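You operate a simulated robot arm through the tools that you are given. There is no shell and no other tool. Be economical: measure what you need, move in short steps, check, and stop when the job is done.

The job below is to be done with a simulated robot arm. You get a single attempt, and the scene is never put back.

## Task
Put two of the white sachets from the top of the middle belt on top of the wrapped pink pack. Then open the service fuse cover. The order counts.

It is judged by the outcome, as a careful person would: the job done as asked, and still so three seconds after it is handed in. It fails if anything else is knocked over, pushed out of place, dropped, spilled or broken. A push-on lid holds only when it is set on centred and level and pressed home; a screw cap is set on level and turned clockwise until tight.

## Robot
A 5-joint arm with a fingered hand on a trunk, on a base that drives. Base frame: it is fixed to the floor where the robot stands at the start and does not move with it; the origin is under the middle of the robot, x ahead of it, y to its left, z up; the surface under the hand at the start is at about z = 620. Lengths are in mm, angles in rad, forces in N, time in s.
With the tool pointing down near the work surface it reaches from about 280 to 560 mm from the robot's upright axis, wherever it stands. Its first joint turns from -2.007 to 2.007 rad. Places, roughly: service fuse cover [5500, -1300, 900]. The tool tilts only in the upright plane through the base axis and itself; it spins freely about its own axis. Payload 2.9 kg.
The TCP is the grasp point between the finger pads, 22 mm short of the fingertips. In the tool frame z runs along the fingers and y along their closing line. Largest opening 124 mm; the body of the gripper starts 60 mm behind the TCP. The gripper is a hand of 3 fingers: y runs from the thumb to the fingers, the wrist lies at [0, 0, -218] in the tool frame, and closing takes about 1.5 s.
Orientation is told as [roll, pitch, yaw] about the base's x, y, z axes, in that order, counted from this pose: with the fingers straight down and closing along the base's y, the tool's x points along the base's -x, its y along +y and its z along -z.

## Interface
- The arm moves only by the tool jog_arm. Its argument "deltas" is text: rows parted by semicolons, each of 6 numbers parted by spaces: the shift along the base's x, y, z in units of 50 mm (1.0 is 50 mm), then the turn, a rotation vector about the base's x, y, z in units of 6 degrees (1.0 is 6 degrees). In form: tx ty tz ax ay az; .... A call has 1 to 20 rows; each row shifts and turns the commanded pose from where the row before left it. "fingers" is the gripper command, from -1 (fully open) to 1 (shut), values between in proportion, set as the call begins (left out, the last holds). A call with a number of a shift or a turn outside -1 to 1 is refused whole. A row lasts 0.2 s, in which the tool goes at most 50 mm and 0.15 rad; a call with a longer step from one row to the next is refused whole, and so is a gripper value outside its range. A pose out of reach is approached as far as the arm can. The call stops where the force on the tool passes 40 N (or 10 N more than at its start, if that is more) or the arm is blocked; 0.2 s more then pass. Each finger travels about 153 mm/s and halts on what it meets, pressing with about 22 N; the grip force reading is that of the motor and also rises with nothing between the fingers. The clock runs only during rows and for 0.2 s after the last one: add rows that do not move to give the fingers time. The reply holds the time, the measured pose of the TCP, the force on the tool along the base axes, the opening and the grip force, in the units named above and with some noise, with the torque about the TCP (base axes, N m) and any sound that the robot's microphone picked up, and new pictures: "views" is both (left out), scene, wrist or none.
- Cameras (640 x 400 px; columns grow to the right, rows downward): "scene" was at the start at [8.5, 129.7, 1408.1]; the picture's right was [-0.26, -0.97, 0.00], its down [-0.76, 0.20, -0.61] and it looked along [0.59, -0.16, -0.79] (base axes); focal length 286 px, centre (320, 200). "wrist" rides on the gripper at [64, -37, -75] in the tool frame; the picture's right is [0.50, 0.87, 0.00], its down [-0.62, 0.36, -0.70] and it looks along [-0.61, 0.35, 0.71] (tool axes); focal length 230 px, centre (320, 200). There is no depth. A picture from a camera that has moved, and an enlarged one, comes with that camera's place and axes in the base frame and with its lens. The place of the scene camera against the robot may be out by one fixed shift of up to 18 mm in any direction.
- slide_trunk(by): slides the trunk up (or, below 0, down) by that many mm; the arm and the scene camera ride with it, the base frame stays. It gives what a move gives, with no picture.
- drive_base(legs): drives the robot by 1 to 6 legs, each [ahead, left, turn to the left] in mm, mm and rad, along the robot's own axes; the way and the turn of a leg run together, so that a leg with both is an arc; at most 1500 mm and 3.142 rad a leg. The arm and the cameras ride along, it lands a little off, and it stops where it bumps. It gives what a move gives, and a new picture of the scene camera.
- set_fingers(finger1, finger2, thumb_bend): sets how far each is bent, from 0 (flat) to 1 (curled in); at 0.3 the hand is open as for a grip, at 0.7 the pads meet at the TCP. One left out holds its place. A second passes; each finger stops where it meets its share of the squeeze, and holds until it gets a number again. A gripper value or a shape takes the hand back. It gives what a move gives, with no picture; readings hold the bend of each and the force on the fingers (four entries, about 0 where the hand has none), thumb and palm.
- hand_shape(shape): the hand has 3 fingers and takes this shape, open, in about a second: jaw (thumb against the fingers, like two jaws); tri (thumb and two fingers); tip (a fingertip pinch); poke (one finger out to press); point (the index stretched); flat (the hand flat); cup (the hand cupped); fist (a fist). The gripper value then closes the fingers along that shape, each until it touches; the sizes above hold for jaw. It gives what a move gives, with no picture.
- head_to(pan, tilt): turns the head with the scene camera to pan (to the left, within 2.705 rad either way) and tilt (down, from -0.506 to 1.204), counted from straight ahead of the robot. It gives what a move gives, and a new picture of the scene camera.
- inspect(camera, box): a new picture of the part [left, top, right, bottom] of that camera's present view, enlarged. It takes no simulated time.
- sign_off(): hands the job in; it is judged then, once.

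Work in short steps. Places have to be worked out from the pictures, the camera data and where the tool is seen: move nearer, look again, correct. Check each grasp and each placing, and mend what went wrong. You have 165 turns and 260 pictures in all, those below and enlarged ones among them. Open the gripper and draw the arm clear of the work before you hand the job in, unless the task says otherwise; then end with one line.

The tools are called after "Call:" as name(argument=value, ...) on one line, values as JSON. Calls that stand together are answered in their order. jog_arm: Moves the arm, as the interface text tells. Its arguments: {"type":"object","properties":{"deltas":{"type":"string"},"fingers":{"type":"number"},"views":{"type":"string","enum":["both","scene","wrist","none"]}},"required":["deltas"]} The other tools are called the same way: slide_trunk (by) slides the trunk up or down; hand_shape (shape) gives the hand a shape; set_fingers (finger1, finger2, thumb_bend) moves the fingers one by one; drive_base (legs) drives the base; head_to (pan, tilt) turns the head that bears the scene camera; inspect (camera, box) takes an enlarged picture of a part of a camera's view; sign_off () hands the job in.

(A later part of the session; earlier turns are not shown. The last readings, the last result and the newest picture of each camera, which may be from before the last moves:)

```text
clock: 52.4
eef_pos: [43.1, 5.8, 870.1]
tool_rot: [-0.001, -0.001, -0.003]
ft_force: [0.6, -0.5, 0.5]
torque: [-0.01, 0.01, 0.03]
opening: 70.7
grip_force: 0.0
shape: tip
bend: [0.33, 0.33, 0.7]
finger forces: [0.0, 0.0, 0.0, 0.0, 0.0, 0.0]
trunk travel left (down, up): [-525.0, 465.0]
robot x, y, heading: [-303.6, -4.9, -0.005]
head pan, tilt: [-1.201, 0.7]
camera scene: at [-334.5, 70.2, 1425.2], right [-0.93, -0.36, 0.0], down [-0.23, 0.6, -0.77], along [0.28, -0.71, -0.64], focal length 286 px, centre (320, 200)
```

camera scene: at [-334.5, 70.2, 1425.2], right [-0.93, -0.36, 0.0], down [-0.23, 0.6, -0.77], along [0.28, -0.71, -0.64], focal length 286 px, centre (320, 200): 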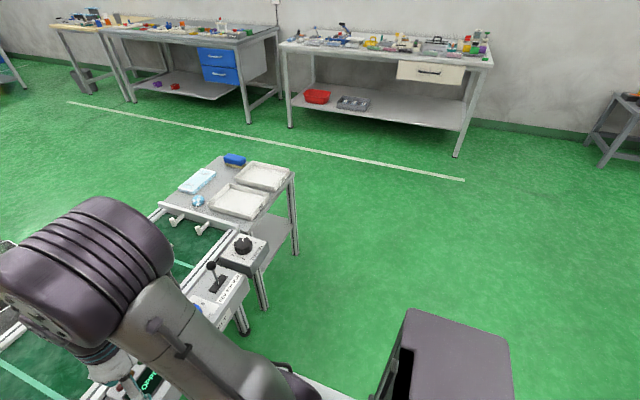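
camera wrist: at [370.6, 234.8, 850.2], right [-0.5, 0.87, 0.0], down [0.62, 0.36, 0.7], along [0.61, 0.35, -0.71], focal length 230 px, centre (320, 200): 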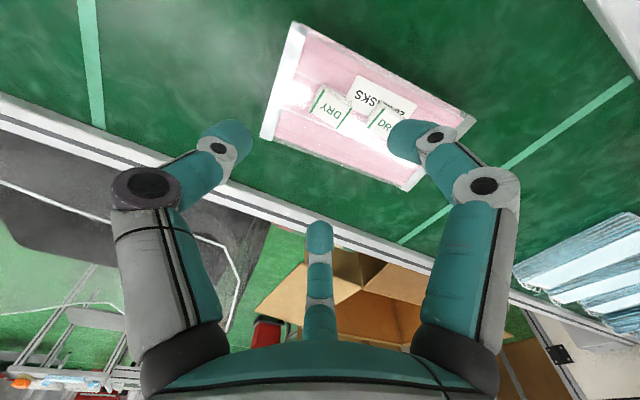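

The purple box is part of the robot, and the way to the right is clear. The stand ends at y≈-980, so I'll drive right 1500 and then forward.

Call:
drive_base(legs=[[0, -1500, 0], [1500, 0, 0], [1500, 0, 0]])

Call:
head_to(pan=0.1, tilt=0.25)

```text
clock: 73.7
eef_pos: [3032.3, -1456.3, 870.0]
tool_rot: [-0.001, 0.0, 0.004]
ft_force: [0.3, 0.2, 0.0]
torque: [0.03, 0.0, -0.05]
opening: 70.8
grip_force: 0.0
shape: tip
bend: [0.33, 0.33, 0.7]
finger forces: [0.1, 0.0, 0.0, 0.1, 0.1, 0.1]
trunk travel left (down, up): [-525.0, 465.0]
robot x, y, heading: [2683.7, -1463.1, 0.007]
head pan, tilt: [-1.201, 0.7]
camera scene: at [2652.7, -1395.2, 1425.2], right [-0.93, -0.37, 0.0], down [-0.24, 0.6, -0.76], along [0.28, -0.71, -0.64], focal length 286 px, centre (320, 200)
```

scene: 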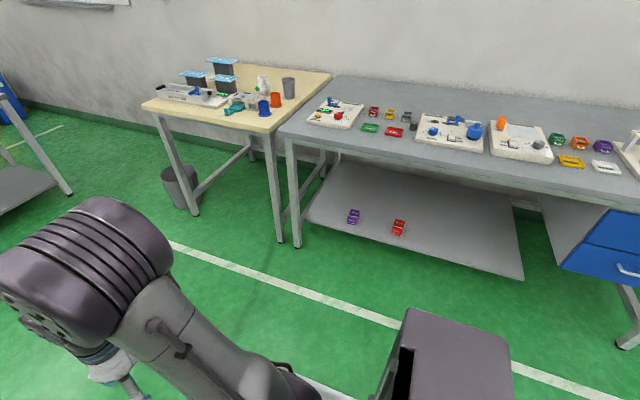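

```text
clock: 75.2
eef_pos: [3031.3, -1456.7, 870.3]
tool_rot: [0.0, 0.0, 0.005]
ft_force: [0.0, 0.6, 0.0]
torque: [-0.06, 0.0, 0.01]
opening: 70.6
grip_force: 0.0
shape: tip
bend: [0.33, 0.33, 0.7]
finger forces: [0.0, 0.0, 0.0, 0.1, 0.1, 0.0]
trunk travel left (down, up): [-525.0, 465.0]
robot x, y, heading: [2681.2, -1466.3, 0.008]
head pan, tilt: [0.099, 0.25]
camera scene: at [2714.3, -1306.5, 1466.0], right [0.1, -0.99, 0.0], down [-0.25, -0.03, -0.97], along [0.96, 0.1, -0.25], focal length 286 px, centre (320, 200)
```

scene: 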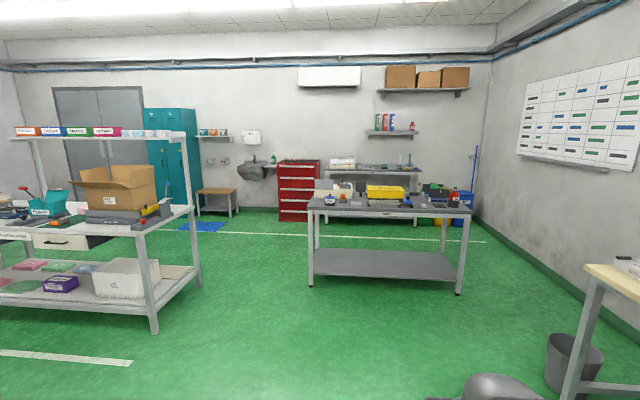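

The bench front is at x≈5120, y from -980 to -2320, with its top at z≈750. I'll zoom in on it.

Call:
inspect(camera="scene", box=[295, 145, 487, 265])

Call:
inspect(camera="scene", box=[300, 165, 380, 215])

```text
3.33 times, centred on (391, 205) of scene
camera zoom: at [2714.3, -1306.5, 1466.0], right [0.1, -0.99, 0.0], down [-0.25, -0.03, -0.97], along [0.96, 0.1, -0.25], focal length 954 px, centre (83, 183)
```

zoom: 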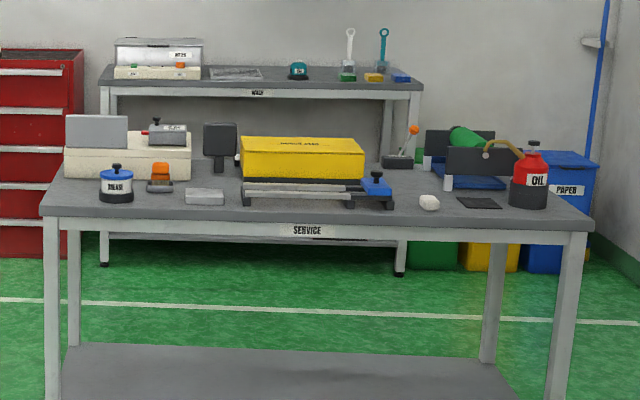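

```text
8.00 times, centred on (340, 190) of scene
camera zoom: at [2714.3, -1306.5, 1466.0], right [0.1, -0.99, 0.0], down [-0.25, -0.03, -0.97], along [0.96, 0.1, -0.25], focal length 2289 px, centre (160, 280)
```

zoom: 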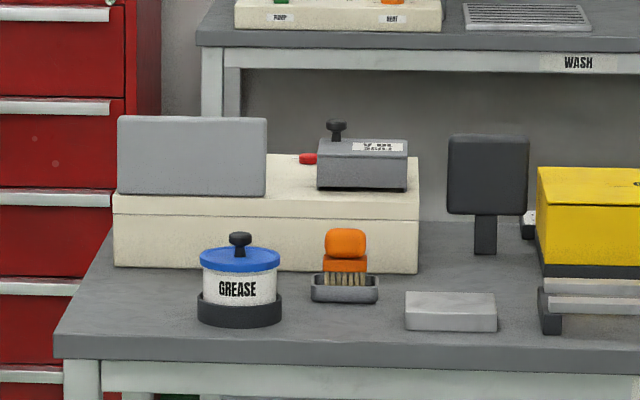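

On the bench is a beige unit with a small grey knobbed cover, about (5490,-1270,900). I'll drive closer to see how it opens.

Call:
drive_base(legs=[[1500, 50, 0], [280, 50, 0]])

Call:
head_to(pan=0.0, tilt=0.5)

Call:
inspect(camera="scene", box=[220, 110, 420, 235])

```text
refused: leg 1 is longer than a leg can be; nothing moved
```

```text
clock: 75.9
eef_pos: [3031.7, -1456.6, 870.7]
tool_rot: [0.0, 0.001, 0.005]
ft_force: [0.1, 0.7, 0.3]
torque: [0.03, -0.01, -0.03]
opening: 70.7
grip_force: 0.1
shape: tip
bend: [0.33, 0.33, 0.7]
finger forces: [0.1, 0.0, 0.0, 0.0, 0.0, 0.1]
trunk travel left (down, up): [-525.0, 465.0]
robot x, y, heading: [2684.0, -1464.3, 0.005]
head pan, tilt: [0.0, 0.499]
camera scene: at [2712.4, -1315.6, 1443.0], right [0.01, -1.0, 0.0], down [-0.48, 0.0, -0.88], along [0.88, 0.0, -0.48], focal length 286 px, centre (320, 200)
```

scene: 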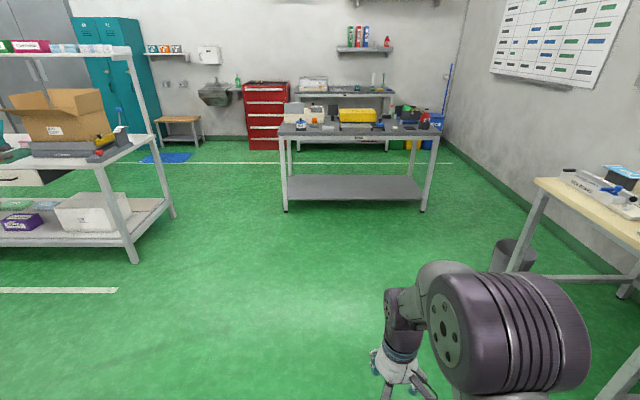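

```text
3.20 times, centred on (320, 172) of scene
camera zoom: at [2712.4, -1315.6, 1443.0], right [0.01, -1.0, 0.0], down [-0.48, 0.0, -0.88], along [0.88, 0.0, -0.48], focal length 916 px, centre (320, 288)
```

zoom: 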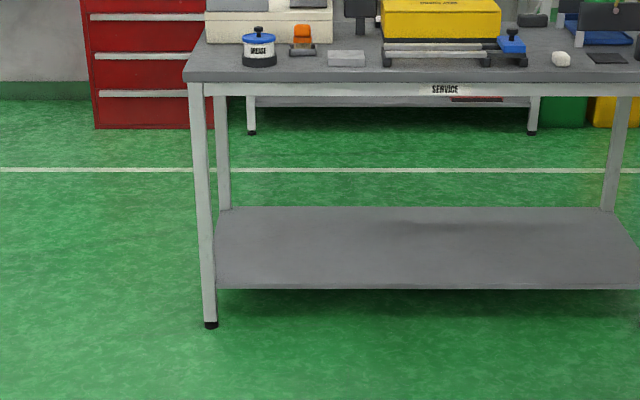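

Leg over the limit; I'll split it.

Call:
drive_base(legs=[[1000, 60, 0], [800, 60, 0]])

Call:
inspect(camera="scene", box=[240, 60, 420, 172])

```text
clock: 85.0
eef_pos: [4834.2, -1324.4, 870.6]
tool_rot: [0.0, 0.0, 0.008]
ft_force: [0.1, -0.4, -0.1]
torque: [-0.02, 0.02, -0.01]
opening: 71.1
grip_force: 0.2
shape: tip
bend: [0.33, 0.33, 0.7]
finger forces: [0.0, 0.1, 0.0, 0.0, 0.0, 0.0]
trunk travel left (down, up): [-525.0, 465.0]
robot x, y, heading: [4491.2, -1335.7, 0.01]
head pan, tilt: [0.0, 0.499]
camera scene: at [4515.5, -1184.8, 1442.9], right [0.01, -1.0, 0.0], down [-0.48, 0.0, -0.88], along [0.88, 0.01, -0.48], focal length 286 px, centre (320, 200)
```

scene: 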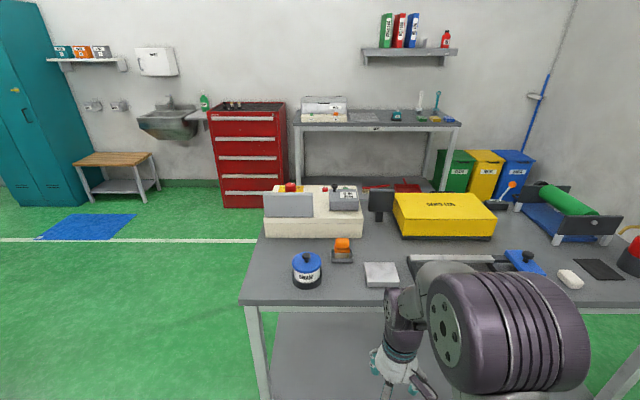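

```text
3.56 times, centred on (330, 116) of scene
camera zoom: at [4515.5, -1184.8, 1442.9], right [0.01, -1.0, 0.0], down [-0.48, 0.0, -0.88], along [0.88, 0.01, -0.48], focal length 1017 px, centre (284, 499)
```

zoom: 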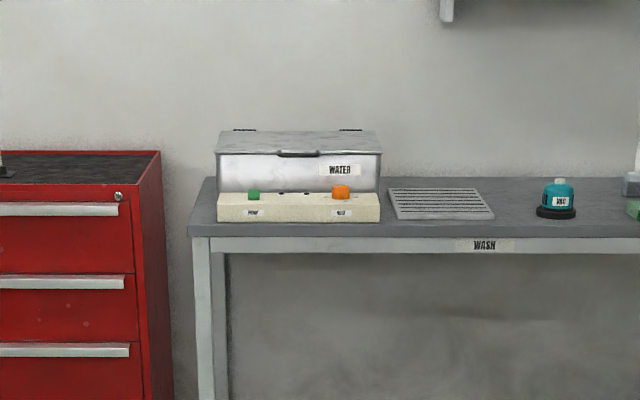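

Call:
inspect(camera="scene", box=[250, 170, 410, 270])

Call:
slide_trunk(by=250)

Call:
head_to(pan=0.0, tilt=0.7)

Call:
inspect(camera="scene", box=[250, 140, 410, 240])

```text
4.00 times, centred on (330, 220) of scene
camera zoom: at [4515.5, -1184.8, 1442.9], right [0.01, -1.0, 0.0], down [-0.48, 0.0, -0.88], along [0.88, 0.01, -0.48], focal length 1144 px, centre (280, 120)
```

zoom: 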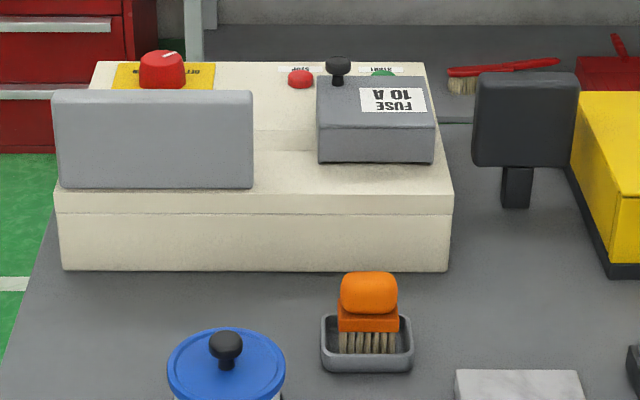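

```text
clock: 87.6
eef_pos: [4834.9, -1324.0, 1120.8]
tool_rot: [0.0, -0.001, 0.008]
ft_force: [0.5, -0.5, 1.0]
torque: [0.03, -0.04, -0.03]
opening: 70.9
grip_force: 0.3
shape: tip
bend: [0.33, 0.33, 0.7]
finger forces: [0.0, 0.0, 0.1, 0.0, 0.1, 0.1]
trunk travel left (down, up): [-775.0, 215.0]
robot x, y, heading: [4488.4, -1331.1, 0.009]
head pan, tilt: [0.0, 0.499]
```

```text
clock: 88.3
eef_pos: [4834.6, -1325.2, 1120.7]
tool_rot: [0.001, -0.001, 0.009]
ft_force: [0.9, 0.6, -0.1]
torque: [0.02, 0.0, -0.01]
opening: 71.0
grip_force: 0.1
shape: tip
bend: [0.33, 0.33, 0.7]
finger forces: [0.0, 0.0, 0.1, 0.0, 0.0, 0.0]
trunk travel left (down, up): [-775.0, 215.0]
robot x, y, heading: [4487.4, -1330.9, 0.009]
head pan, tilt: [0.0, 0.7]
camera scene: at [4509.0, -1184.9, 1675.2], right [0.01, -1.0, 0.0], down [-0.64, -0.01, -0.77], along [0.77, 0.01, -0.64], focal length 286 px, centre (320, 200)
```

scene: 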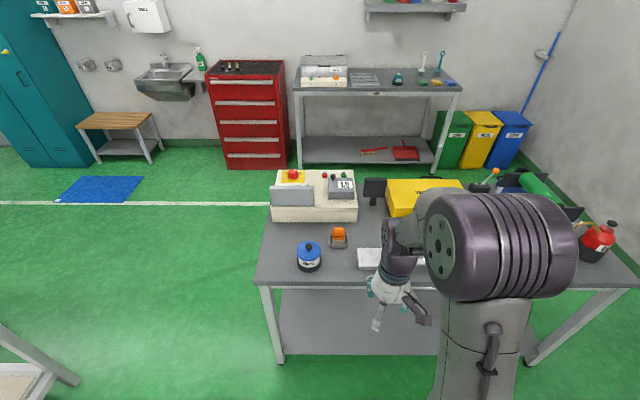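

```text
4.00 times, centred on (330, 190) of scene
camera zoom: at [4509.0, -1184.9, 1675.2], right [0.01, -1.0, 0.0], down [-0.64, -0.01, -0.77], along [0.77, 0.01, -0.64], focal length 1144 px, centre (280, 240)
```

zoom: 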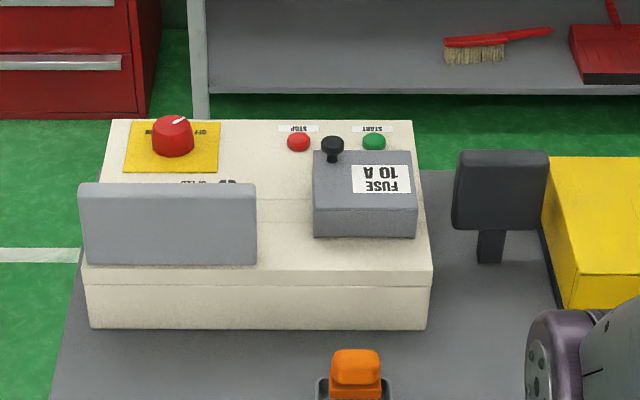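

The unit's labels face the far (+x) side: the fuse cover is at about (5550,-1268), with its knob near (5580,-1232,925). I'll drive around the bench's left end to work from that side.

Call:
drive_base(legs=[[0, 850, 0], [900, 0, 0], [900, 0, 0]])

Call:
head_to(pan=-1.5, tilt=0.6)

```text
clock: 101.4
eef_pos: [6609.6, -471.9, 1120.3]
tool_rot: [0.0, 0.001, 0.009]
ft_force: [0.6, 0.4, -0.2]
torque: [-0.02, 0.02, 0.0]
opening: 70.6
grip_force: 0.1
shape: tip
bend: [0.33, 0.33, 0.7]
finger forces: [0.1, 0.0, 0.0, 0.0, 0.1, 0.0]
trunk travel left (down, up): [-775.0, 215.0]
robot x, y, heading: [6264.2, -481.9, 0.006]
head pan, tilt: [0.0, 0.7]
camera scene: at [6284.3, -332.4, 1675.2], right [0.01, -1.0, 0.0], down [-0.64, -0.01, -0.76], along [0.76, 0.01, -0.64], focal length 286 px, centre (320, 200)
```

scene: 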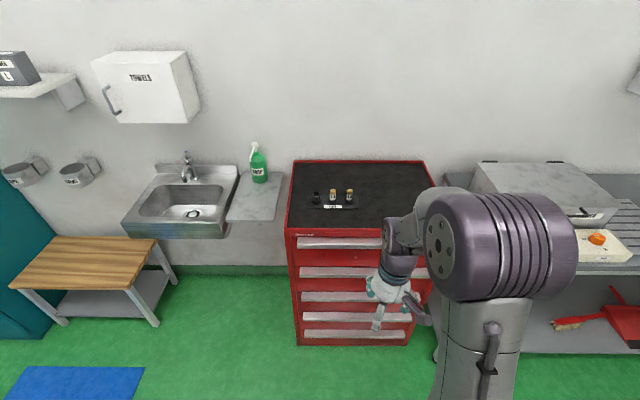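

```text
clock: 103.0
eef_pos: [6609.6, -471.1, 1120.8]
tool_rot: [-0.001, 0.0, 0.009]
ft_force: [0.0, 0.0, -0.2]
torque: [-0.02, 0.0, -0.01]
opening: 70.8
grip_force: 0.2
shape: tip
bend: [0.33, 0.33, 0.7]
finger forces: [0.0, 0.1, 0.1, 0.0, 0.1, 0.0]
trunk travel left (down, up): [-775.0, 215.0]
robot x, y, heading: [6268.8, -479.1, 0.01]
head pan, tilt: [-1.499, 0.6]
camera scene: at [6206.5, -421.3, 1683.8], right [-1.0, -0.08, 0.0], down [-0.05, 0.56, -0.83], along [0.07, -0.82, -0.56], focal length 286 px, centre (320, 200)
```

scene: 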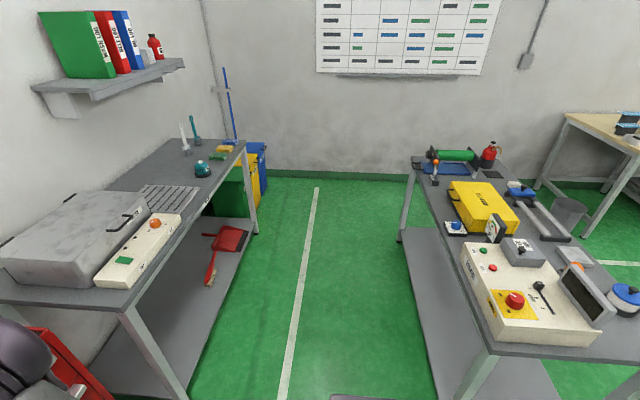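

The aisle runs from x 5700 to 6950. I'll zoom in on the fuse cover from here.

Call:
inspect(camera="scene", box=[450, 210, 610, 350])

```text
2.86 times, centred on (530, 280) of scene
camera zoom: at [6206.5, -421.3, 1683.8], right [-1.0, -0.08, 0.0], down [-0.05, 0.56, -0.83], along [0.07, -0.82, -0.56], focal length 818 px, centre (-280, -29)
```

zoom: 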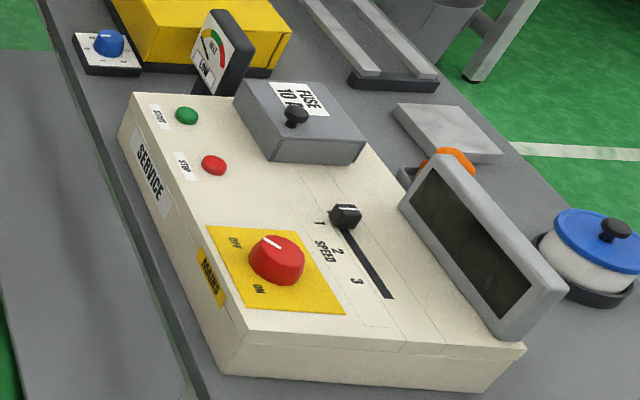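

The lid's knob sits toward its +y edge and the label toward -y, so the hinge is likely on the -y side. I'll turn around to face the bench from the aisle and look closely.

Call:
drive_base(legs=[[0, 0, 3.13], [0, 760, 0], [150, 0, 0]])

Call:
head_to(pan=0.0, tilt=0.95)

Call:
inspect(camera="scene", box=[220, 60, 460, 210])

```text
clock: 115.4
eef_pos: [5755.3, -1238.6, 1120.8]
tool_rot: [0.001, 0.001, 3.123]
ft_force: [0.1, 0.2, 0.4]
torque: [0.02, 0.0, 0.03]
opening: 70.7
grip_force: 0.0
shape: tip
bend: [0.33, 0.33, 0.7]
finger forces: [0.1, 0.0, 0.0, 0.0, 0.1, 0.1]
trunk travel left (down, up): [-775.0, 215.0]
robot x, y, heading: [6101.5, -1236.7, 3.128]
head pan, tilt: [-1.499, 0.6]
camera scene: at [6150.3, -1291.6, 1683.8], right [1.0, 0.05, 0.0], down [0.03, -0.56, -0.83], along [-0.04, 0.82, -0.56], focal length 286 px, centre (320, 200)
```

scene: 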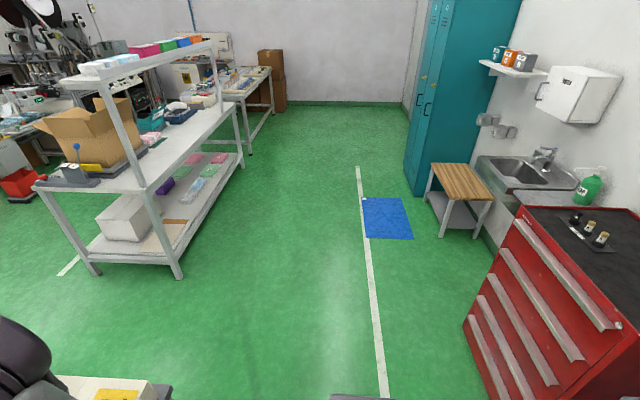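

```text
clock: 117.0
eef_pos: [5755.4, -1237.6, 1119.5]
tool_rot: [0.002, 0.0, 3.121]
ft_force: [-0.1, -0.5, 0.9]
torque: [0.0, 0.01, 0.02]
opening: 71.0
grip_force: 0.1
shape: tip
bend: [0.33, 0.33, 0.7]
finger forces: [0.0, 0.0, 0.0, 0.1, 0.0, 0.0]
trunk travel left (down, up): [-775.0, 215.0]
robot x, y, heading: [6102.3, -1238.0, 3.121]
head pan, tilt: [0.0, 0.949]
camera scene: at [6082.0, -1378.4, 1655.4], right [0.02, 1.0, 0.0], down [0.81, -0.02, -0.58], along [-0.58, 0.01, -0.81], focal length 286 px, centre (320, 200)
```

scene: 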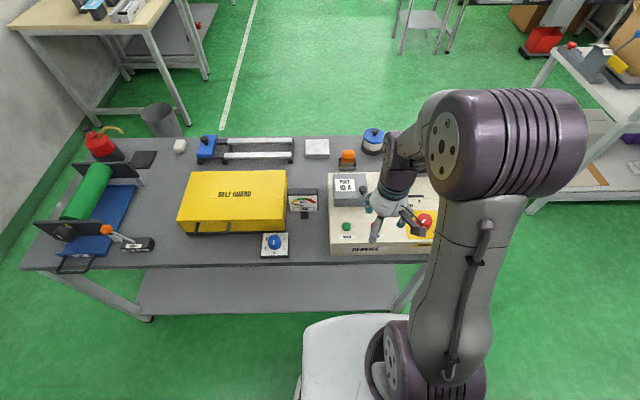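

```text
2.67 times, centred on (340, 135) of scene
camera zoom: at [6082.0, -1378.4, 1655.4], right [0.02, 1.0, 0.0], down [0.81, -0.02, -0.58], along [-0.58, 0.01, -0.81], focal length 763 px, centre (267, 373)
```

zoom: 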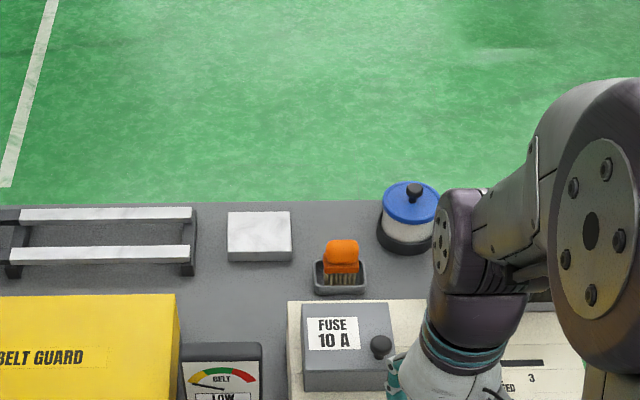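

The arm hides the knob. I'll bring the wrist camera in for a closer view of the cover.

Call:
jog_arm(deltas="-0.6 0.2 -0.5 0 0 0;-0.6 0.2 -0.5 0 0 0;-0.6 0.2 -0.5 0 0 0;0 0 -0.4 0 0 0;0 0 0 0 0 0", fingers=0.3, views="wrist")

Call:
inspect(camera="wrist", box=[200, 40, 440, 190])

```text
clock: 118.2
eef_pos: [5664.8, -1207.4, 1026.8]
tool_rot: [0.0, 0.001, 3.122]
ft_force: [0.4, 0.2, 0.5]
torque: [0.02, 0.02, 0.01]
opening: 43.7
grip_force: 0.0
shape: tip
bend: [0.77, 0.77, 0.7]
finger forces: [0.0, 0.0, 0.0, 0.1, 0.0, 0.0]
trunk travel left (down, up): [-775.0, 215.0]
robot x, y, heading: [6101.8, -1238.1, 3.12]
head pan, tilt: [0.0, 0.949]
camera wrist: at [5729.6, -1171.3, 1100.4], right [0.48, -0.88, 0.0], down [-0.62, -0.34, 0.7], along [-0.61, -0.34, -0.71], focal length 230 px, centre (320, 200)
```

wrist: 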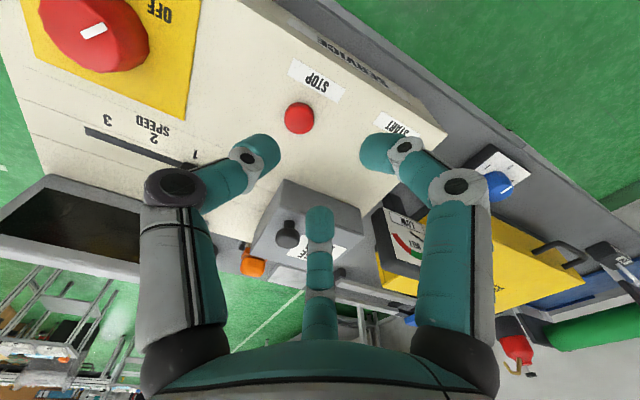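

```text
2.67 times, centred on (320, 115) of wrist
camera zoom: at [5729.6, -1171.3, 1100.4], right [0.48, -0.88, 0.0], down [-0.62, -0.34, 0.7], along [-0.61, -0.34, -0.71], focal length 614 px, centre (320, 427)
```

zoom: 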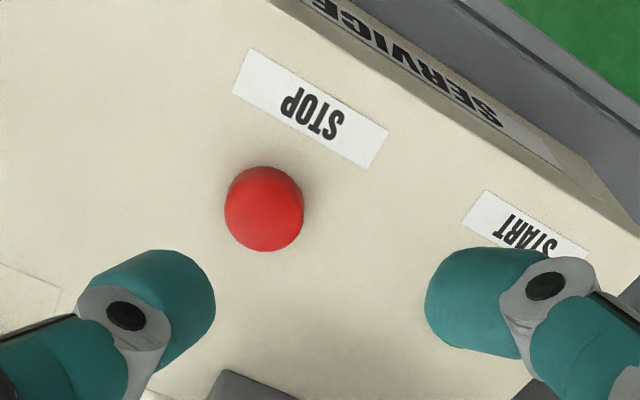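

Two rays intersect at the knob: (5542,-1236,953), so the lid top is at about z 930. I'll shift the hand so the cover comes into clear view.

Call:
jog_arm(deltas="-0.6 -0.35 0.2 0 0 0;-0.6 -0.35 0.2 0 0 0;0 0 0 0 0 0", views="both")

Call:
inspect(camera="wrist", box=[240, 60, 480, 210])

```text
clock: 119.0
eef_pos: [5606.2, -1244.1, 1045.8]
tool_rot: [-0.001, 0.0, 3.123]
ft_force: [1.0, 1.0, 0.4]
torque: [-0.02, 0.0, 0.0]
opening: 43.8
grip_force: 0.1
shape: tip
bend: [0.77, 0.77, 0.7]
finger forces: [0.0, 0.0, 0.1, 0.1, 0.1, 0.0]
trunk travel left (down, up): [-775.0, 215.0]
robot x, y, heading: [6101.0, -1237.7, 3.123]
head pan, tilt: [0.0, 0.949]
camera scene: at [6082.7, -1378.0, 1655.5], right [0.02, 1.0, 0.0], down [0.81, -0.02, -0.58], along [-0.58, 0.01, -0.81], focal length 286 px, centre (320, 200)
camera wrist: at [5669.9, -1207.7, 1120.8], right [0.48, -0.88, 0.0], down [-0.62, -0.34, 0.7], along [-0.61, -0.34, -0.71], focal length 230 px, centre (320, 200)
```

scene: 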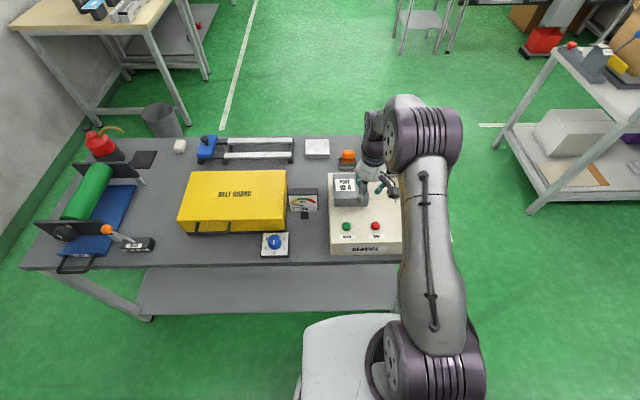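
wrist: 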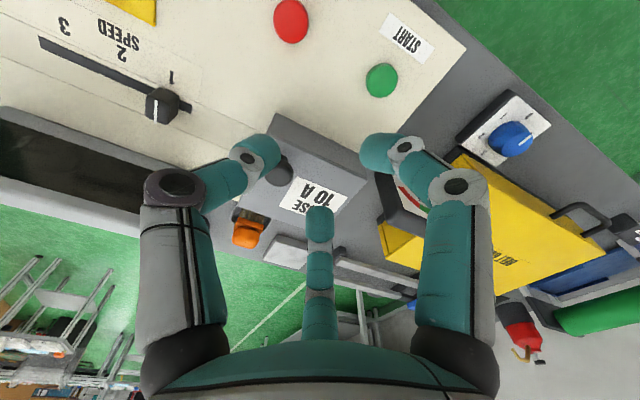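

```text
2.67 times, centred on (360, 135) of wrist
camera zoom: at [5669.9, -1207.7, 1120.8], right [0.48, -0.88, 0.0], down [-0.62, -0.34, 0.7], along [-0.61, -0.34, -0.71], focal length 614 px, centre (213, 373)
```

zoom: 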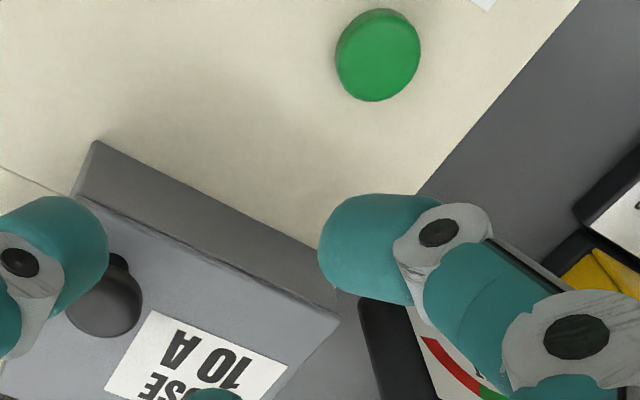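

Call:
inspect(camera="scene", box=[310, 150, 420, 260])

```text
3.64 times, centred on (365, 205) of scene
camera zoom: at [6082.7, -1378.0, 1655.5], right [0.02, 1.0, 0.0], down [0.81, -0.02, -0.58], along [-0.58, 0.01, -0.81], focal length 1040 px, centre (156, 182)
```

zoom: 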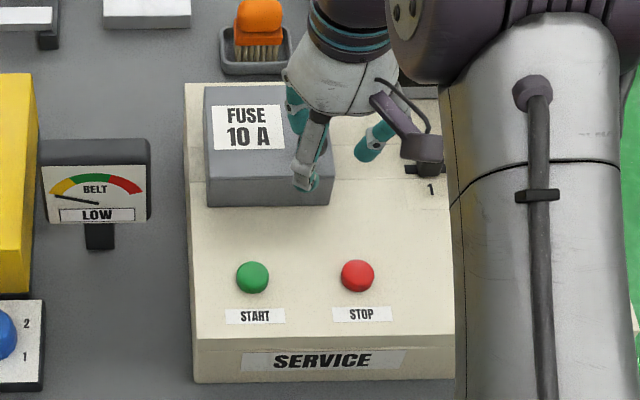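

The lid spans about x 5460–5560, y -1325…-1217, top z 930, with the knob near its (+x,+y) corner. I'll move directly above the knob for a close look.

Call:
jog_arm(deltas="-0.66 0.08 0 0 0 0;-0.66 0.08 0 0 0 0;0 0 -0.4 0 0 0;0 0 0 0 0 0", fingers=0, views="wrist")

Call:
inspect(camera="wrist", box=[220, 70, 420, 195])

Call:
inspect(camera="scene", box=[310, 140, 420, 210])

```text
clock: 120.0
eef_pos: [5540.4, -1235.7, 1026.9]
tool_rot: [0.0, 0.001, 3.123]
ft_force: [0.3, 0.7, 0.2]
torque: [0.01, 0.0, -0.03]
opening: 61.6
grip_force: 0.2
shape: tip
bend: [0.37, 0.37, 0.7]
finger forces: [0.1, 0.0, 0.0, 0.1, 0.0, 0.0]
trunk travel left (down, up): [-775.0, 215.0]
robot x, y, heading: [6101.4, -1240.3, 3.127]
head pan, tilt: [0.0, 0.949]
camera wrist: at [5603.7, -1199.1, 1100.4], right [0.48, -0.88, 0.0], down [-0.62, -0.34, 0.7], along [-0.61, -0.34, -0.71], focal length 230 px, centre (320, 200)
```

wrist: 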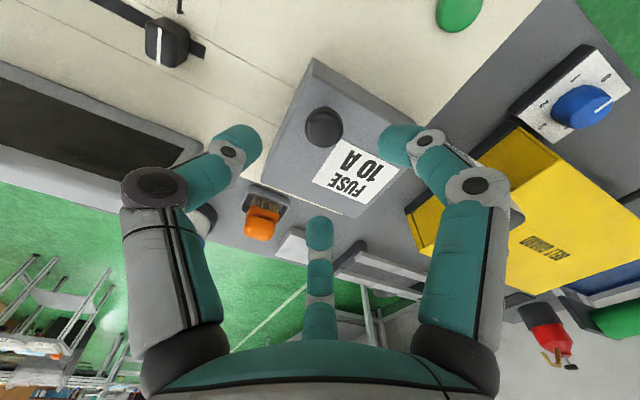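

```text
3.20 times, centred on (320, 132) of wrist
camera zoom: at [5603.7, -1199.1, 1100.4], right [0.48, -0.88, 0.0], down [-0.62, -0.34, 0.7], along [-0.61, -0.34, -0.71], focal length 736 px, centre (320, 416)
```

zoom: 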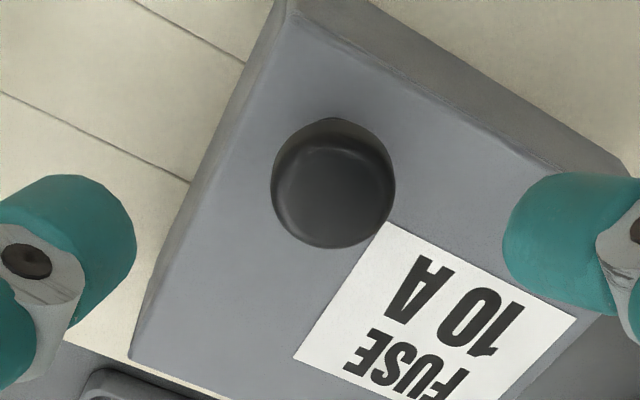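

```text
5.71 times, centred on (365, 175) of scene
camera zoom: at [6081.9, -1378.4, 1655.4], right [0.02, 1.0, 0.0], down [0.81, -0.02, -0.58], along [-0.58, 0.01, -0.81], focal length 1635 px, centre (63, 343)
```

zoom: 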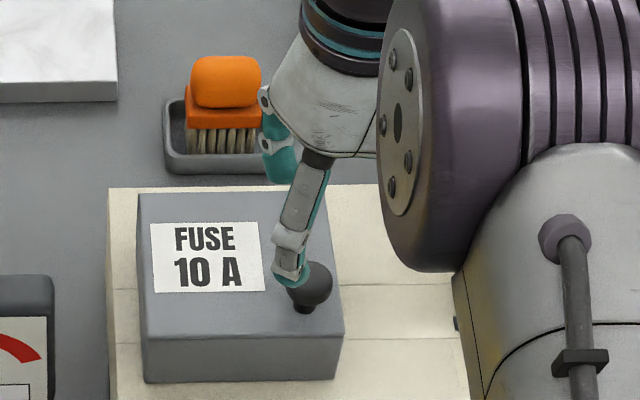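

The knob (about 25 mm) is centred under the hand. It's near the lid's front (+x) edge and the label faces the operator, so the hinge is most likely at the rear (-x). I'll descend around the knob.

Call:
jog_arm(deltas="0 -0.02 -0.4 0 0 0;0 0 -0.4 0 0 0;0 0 -0.3 0 0 0;0 0 -0.16 0 0 0;0 0 0 0 0 0", views="wrist")

Call:
inspect(camera="scene", box=[310, 140, 420, 210])

```text
clock: 121.2
eef_pos: [5538.4, -1237.6, 962.5]
tool_rot: [-0.001, 0.0, 3.122]
ft_force: [0.2, -0.6, 0.0]
torque: [-0.01, -0.01, 0.02]
opening: 61.5
grip_force: 0.0
shape: tip
bend: [0.37, 0.37, 0.7]
finger forces: [0.0, 0.1, 0.0, 0.0, 0.0, 0.1]
trunk travel left (down, up): [-775.0, 215.0]
robot x, y, heading: [6102.4, -1239.5, 3.122]
head pan, tilt: [0.0, 0.949]
camera wrist: at [5603.6, -1200.1, 1036.7], right [0.48, -0.88, 0.0], down [-0.62, -0.34, 0.7], along [-0.61, -0.34, -0.71], focal length 230 px, centre (320, 200)
```

wrist: 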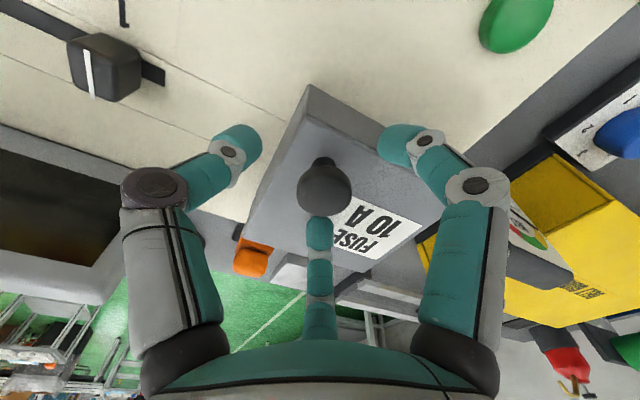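

```text
5.71 times, centred on (365, 175) of scene
camera zoom: at [6082.1, -1378.5, 1655.4], right [0.02, 1.0, 0.0], down [0.81, -0.02, -0.58], along [-0.58, 0.01, -0.81], focal length 1635 px, centre (63, 343)
```

zoom: 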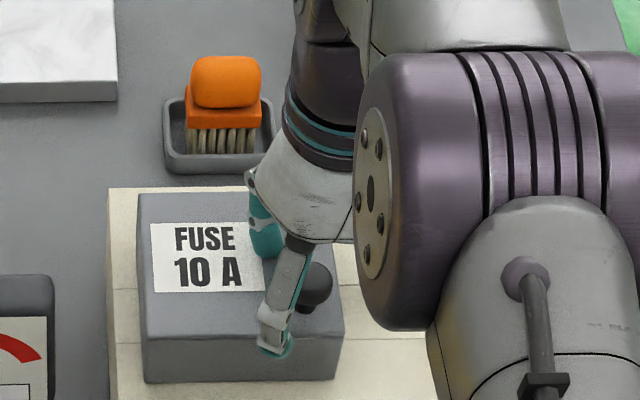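

The knob head centre is at about z 950, on axis. I'll lower 6 mm more and close.

Call:
jog_arm(deltas="0 0 -0.12 0 0 0;0 0 0 0 0 0", views="none")

Call:
jog_arm(deltas="0 0 0 0 0 0;0 0 0 0 0 0;0 0 0 0 0 0;0 0 0 0 0 0;0 0 0 0 0 0;0 0 0 0 0 0", fingers=0.9, views="wrist")

```text
clock: 121.8
eef_pos: [5539.8, -1236.3, 958.9]
tool_rot: [0.001, -0.004, 3.123]
ft_force: [-2.5, 0.8, 16.2]
torque: [-0.27, 0.57, -0.05]
opening: 62.2
grip_force: 0.1
shape: tip
bend: [0.37, 0.79, 0.7]
finger forces: [0.1, 15.6, 0.0, 0.1, 0.0, 0.2]
trunk travel left (down, up): [-775.0, 215.0]
robot x, y, heading: [6100.4, -1240.4, 3.123]
head pan, tilt: [0.0, 0.949]
```

```text
clock: 123.2
eef_pos: [5544.7, -1235.2, 959.6]
tool_rot: [0.0, -0.001, 3.123]
ft_force: [22.6, 3.3, 6.4]
torque: [-0.35, -0.92, 0.31]
opening: 18.3
grip_force: 21.6
shape: tip
bend: [0.54, 0.79, 0.73]
finger forces: [37.1, 13.3, 0.1, 0.0, 20.1, 0.1]
trunk travel left (down, up): [-775.0, 215.0]
robot x, y, heading: [6104.6, -1238.7, 3.128]
head pan, tilt: [0.0, 0.949]
camera wrist: at [5609.2, -1199.2, 1033.1], right [0.48, -0.88, 0.0], down [-0.62, -0.34, 0.7], along [-0.61, -0.34, -0.71], focal length 230 px, centre (320, 200)
```

wrist: 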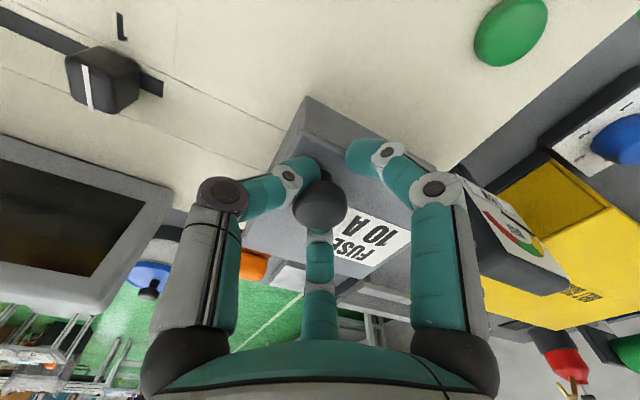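

All three fingers hold the knob with some sideways load (+x). I'll ease +x a few mm, then test a small lift to see how the cover responds.

Call:
jog_arm(deltas="0.08 0 0 0 0 0;0 0 0 0 0 0", views="none")

Call:
jog_arm(deltas="0 0 0.08 0 0 0;0 0 0.08 0 0 0;0 0 0 0 0 0", views="wrist")

Call:
inspect(camera="scene", box=[310, 140, 420, 210])

```text
clock: 123.8
eef_pos: [5545.2, -1236.4, 957.5]
tool_rot: [-0.001, -0.004, 3.122]
ft_force: [12.4, 4.0, 3.8]
torque: [-0.3, -0.64, 0.15]
opening: 17.8
grip_force: 22.1
shape: tip
bend: [0.54, 0.79, 0.73]
finger forces: [29.8, 13.9, 0.1, 0.0, 21.6, 0.0]
trunk travel left (down, up): [-775.0, 215.0]
robot x, y, heading: [6106.0, -1234.5, 3.122]
head pan, tilt: [0.0, 0.949]
```

```text
clock: 124.6
eef_pos: [5544.4, -1236.1, 965.4]
tool_rot: [0.0, 0.001, 3.122]
ft_force: [4.0, 0.6, -3.5]
torque: [-0.37, -0.59, 0.14]
opening: 17.0
grip_force: 21.9
shape: tip
bend: [0.74, 0.78, 0.73]
finger forces: [25.3, 16.0, 0.0, 0.0, 15.2, 0.1]
trunk travel left (down, up): [-775.0, 215.0]
robot x, y, heading: [6102.0, -1237.3, 3.121]
head pan, tilt: [0.0, 0.949]
camera wrist: at [5608.2, -1200.0, 1039.0], right [0.48, -0.88, 0.0], down [-0.62, -0.34, 0.7], along [-0.61, -0.34, -0.71], focal length 230 px, centre (320, 200)
```

wrist: 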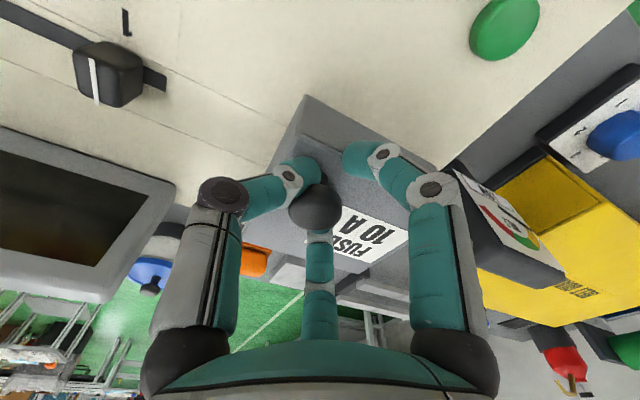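

```text
5.71 times, centred on (365, 175) of scene
camera zoom: at [6082.4, -1378.0, 1655.4], right [0.02, 1.0, 0.0], down [0.81, -0.02, -0.58], along [-0.58, 0.01, -0.81], focal length 1635 px, centre (63, 343)
```

zoom: 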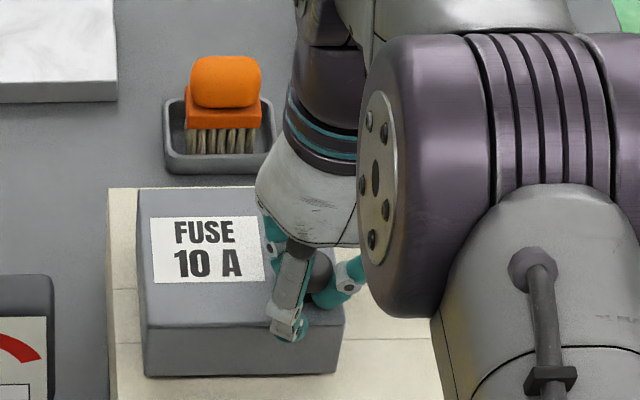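

The front edge rose while the rear stayed: the hinge is at the rear (-x). The arm is near full reach, so I'll release the knob gently and check whether the base can go closer.

Call:
jog_arm(deltas="0 0 -0.08 0 0 0;0 0 -0.06 0 0 0;0 0 0 0 0 0", views="none")

Call:
jog_arm(deltas="0 0 0 0 0 0;0 0 0 0 0 0;0 0 0 0 0 0;0 0 0.4 0 0 0;0 0 0.6 0 0 0;0 0 0.6 0 0 0;0.5 0 0 0 0 0;0.5 0 0 0 0 0;0 0 0 0 0 0", fingers=0, views="none")

Call:
head_to(pan=0.15, tilt=1.2)

```text
clock: 125.4
eef_pos: [5546.7, -1236.1, 959.2]
tool_rot: [-0.002, -0.003, 3.123]
ft_force: [12.6, -0.5, 4.0]
torque: [-0.31, -0.42, 0.07]
opening: 17.4
grip_force: 21.8
shape: tip
bend: [0.74, 0.79, 0.74]
finger forces: [23.9, 15.6, 0.1, 0.0, 22.4, 0.0]
trunk travel left (down, up): [-775.0, 215.0]
robot x, y, heading: [6099.9, -1238.0, 3.128]
head pan, tilt: [0.0, 0.949]
```

```text
clock: 127.4
eef_pos: [5593.2, -1236.3, 1038.9]
tool_rot: [0.0, -0.001, 3.121]
ft_force: [-0.4, 0.4, -0.3]
torque: [0.01, 0.01, -0.01]
opening: 61.4
grip_force: 0.1
shape: tip
bend: [0.37, 0.37, 0.7]
finger forces: [0.0, 0.0, 0.0, 0.0, 0.0, 0.0]
trunk travel left (down, up): [-775.0, 215.0]
robot x, y, heading: [6098.6, -1237.8, 3.127]
head pan, tilt: [0.0, 0.949]
```

```text
clock: 128.2
eef_pos: [5594.4, -1236.9, 1038.7]
tool_rot: [-0.001, 0.0, 3.122]
ft_force: [-0.2, 1.1, 0.4]
torque: [0.02, 0.0, 0.0]
opening: 61.3
grip_force: 0.1
shape: tip
bend: [0.37, 0.37, 0.7]
finger forces: [0.0, 0.1, 0.1, 0.0, 0.1, 0.0]
trunk travel left (down, up): [-775.0, 215.0]
robot x, y, heading: [6100.5, -1236.9, 3.127]
head pan, tilt: [0.15, 1.201]
camera scene: at [6099.3, -1387.1, 1639.3], right [-0.13, 0.99, 0.0], down [0.92, 0.12, -0.36], along [-0.36, -0.05, -0.93], focal length 286 px, centre (320, 200)
```

scene: 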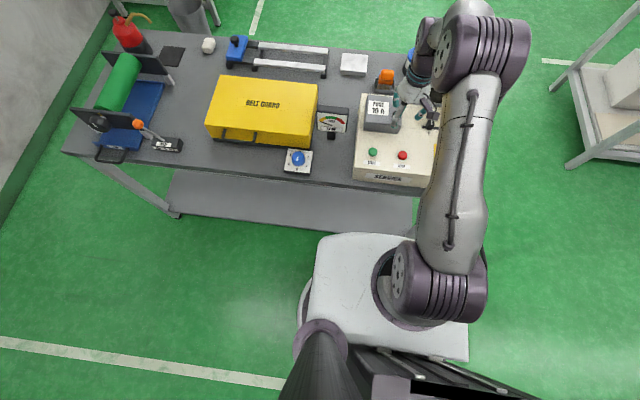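

The deck's front sits about 200 mm ahead of the axis and the bench edge is 400 mm away, so I can advance about 110 mm safely.

Call:
drive_base(legs=[[110, 0, 0]])

Call:
inspect(camera="scene", box=[330, 70, 470, 190])

```text
clock: 129.4
eef_pos: [5483.3, -1234.3, 1039.1]
tool_rot: [0.001, 0.0, 3.123]
ft_force: [-0.7, 0.1, 0.4]
torque: [0.0, 0.02, -0.01]
opening: 61.6
grip_force: 0.0
shape: tip
bend: [0.37, 0.37, 0.7]
finger forces: [0.1, 0.0, 0.0, 0.0, 0.0, 0.0]
trunk travel left (down, up): [-775.0, 215.0]
robot x, y, heading: [5990.0, -1236.9, 3.122]
head pan, tilt: [0.15, 1.201]
camera scene: at [5988.9, -1385.1, 1639.2], right [-0.13, 0.99, 0.0], down [0.92, 0.12, -0.36], along [-0.36, -0.05, -0.93], focal length 286 px, centre (320, 200)
```

scene: 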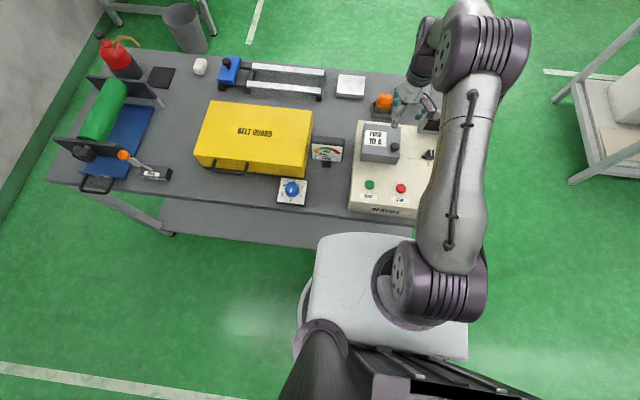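

```text
3.33 times, centred on (400, 130) of scene
camera zoom: at [5988.9, -1385.1, 1639.2], right [-0.13, 0.99, 0.0], down [0.92, 0.12, -0.36], along [-0.36, -0.05, -0.93], focal length 954 px, centre (53, 433)
```

zoom: 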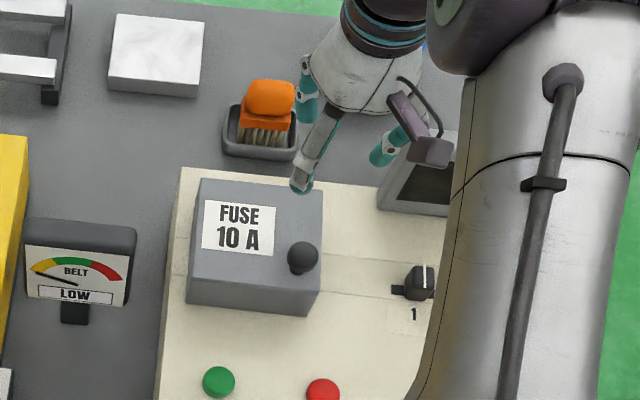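

The view is clear now; the knob is still at (5543,-1237,953). I'll go back over it, descend and grip again.

Call:
jog_arm(deltas="0.6 -0.05 0 0 0 0;0.62 0 0 0 0 0;0 0 -0.5 0 0 0;0 0 -0.5 0 0 0;0 0 -0.3 0 0 0;0 0 -0.28 0 0 0;0 0 0 0 0 0", views="wrist")

```text
clock: 131.0
eef_pos: [5544.6, -1236.8, 959.2]
tool_rot: [0.0, -0.003, 3.123]
ft_force: [-0.7, 0.1, 5.3]
torque: [-0.12, 0.2, -0.06]
opening: 61.8
grip_force: 0.0
shape: tip
bend: [0.37, 0.36, 0.7]
finger forces: [0.0, 5.3, 0.1, 0.0, 0.0, 0.0]
trunk travel left (down, up): [-775.0, 215.0]
robot x, y, heading: [5990.5, -1234.2, 3.121]
head pan, tilt: [0.15, 1.201]
camera wrist: at [5609.6, -1200.3, 1034.3], right [0.48, -0.88, 0.0], down [-0.62, -0.34, 0.7], along [-0.62, -0.34, -0.71], focal length 230 px, centre (320, 200)
```

wrist: 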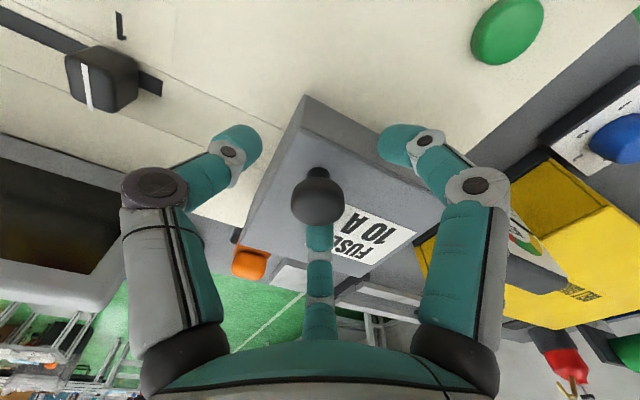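

Centred, with light fingertip contact on the lid. I'll grip and take the first part of the arc.

Call:
jog_arm(deltas="0 0 0 0 0 0;0 0 0 0 0 0;0 0 0 0 0 0;0 0 0 0 0 0;0 0 0 0 0 0;0 0 0 0 0 0", fingers=0.9, views="none")

Call:
jog_arm(deltas="-0.1 0 0.17 0 0 0;-0.15 0 0.16 0 0 0;-0.16 0 0.14 0 0 0;0 0 0 0 0 0", views="wrist")

Call:
inspect(camera="scene", box=[330, 70, 470, 190])

```text
clock: 132.4
eef_pos: [5546.3, -1237.3, 959.7]
tool_rot: [-0.001, 0.0, 3.123]
ft_force: [7.2, -2.1, 0.6]
torque: [-0.48, -0.48, 0.24]
opening: 16.3
grip_force: 21.8
shape: tip
bend: [0.74, 0.76, 0.73]
finger forces: [24.1, 19.7, 0.0, 0.0, 17.3, 0.0]
trunk travel left (down, up): [-775.0, 215.0]
robot x, y, heading: [5990.3, -1234.3, 3.122]
head pan, tilt: [0.15, 1.201]
```

```text
clock: 133.4
eef_pos: [5529.7, -1236.6, 984.9]
tool_rot: [0.0, -0.001, 3.122]
ft_force: [20.7, 0.2, 4.1]
torque: [-0.05, -1.6, 0.37]
opening: 17.1
grip_force: 21.6
shape: tip
bend: [0.78, 0.73, 0.73]
finger forces: [74.2, 29.6, 0.1, 0.1, 13.4, 0.0]
trunk travel left (down, up): [-775.0, 215.0]
robot x, y, heading: [5990.5, -1236.3, 3.125]
head pan, tilt: [0.15, 1.201]
camera wrist: at [5593.4, -1200.6, 1059.6], right [0.48, -0.88, 0.0], down [-0.62, -0.34, 0.7], along [-0.62, -0.34, -0.71], focal length 230 px, centre (320, 200)
```

wrist: 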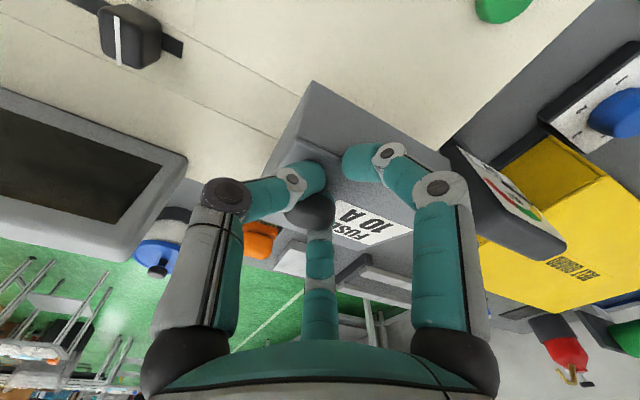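

```text
3.33 times, centred on (400, 130) of scene
camera zoom: at [5995.9, -1385.0, 1639.3], right [-0.13, 0.99, 0.0], down [0.92, 0.12, -0.37], along [-0.36, -0.05, -0.93], focal length 954 px, centre (53, 433)
```

zoom: 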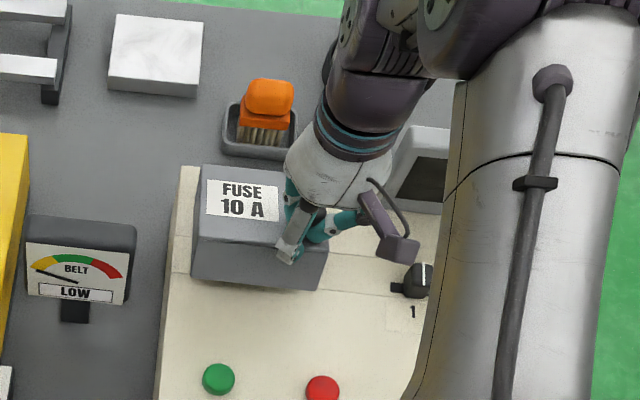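

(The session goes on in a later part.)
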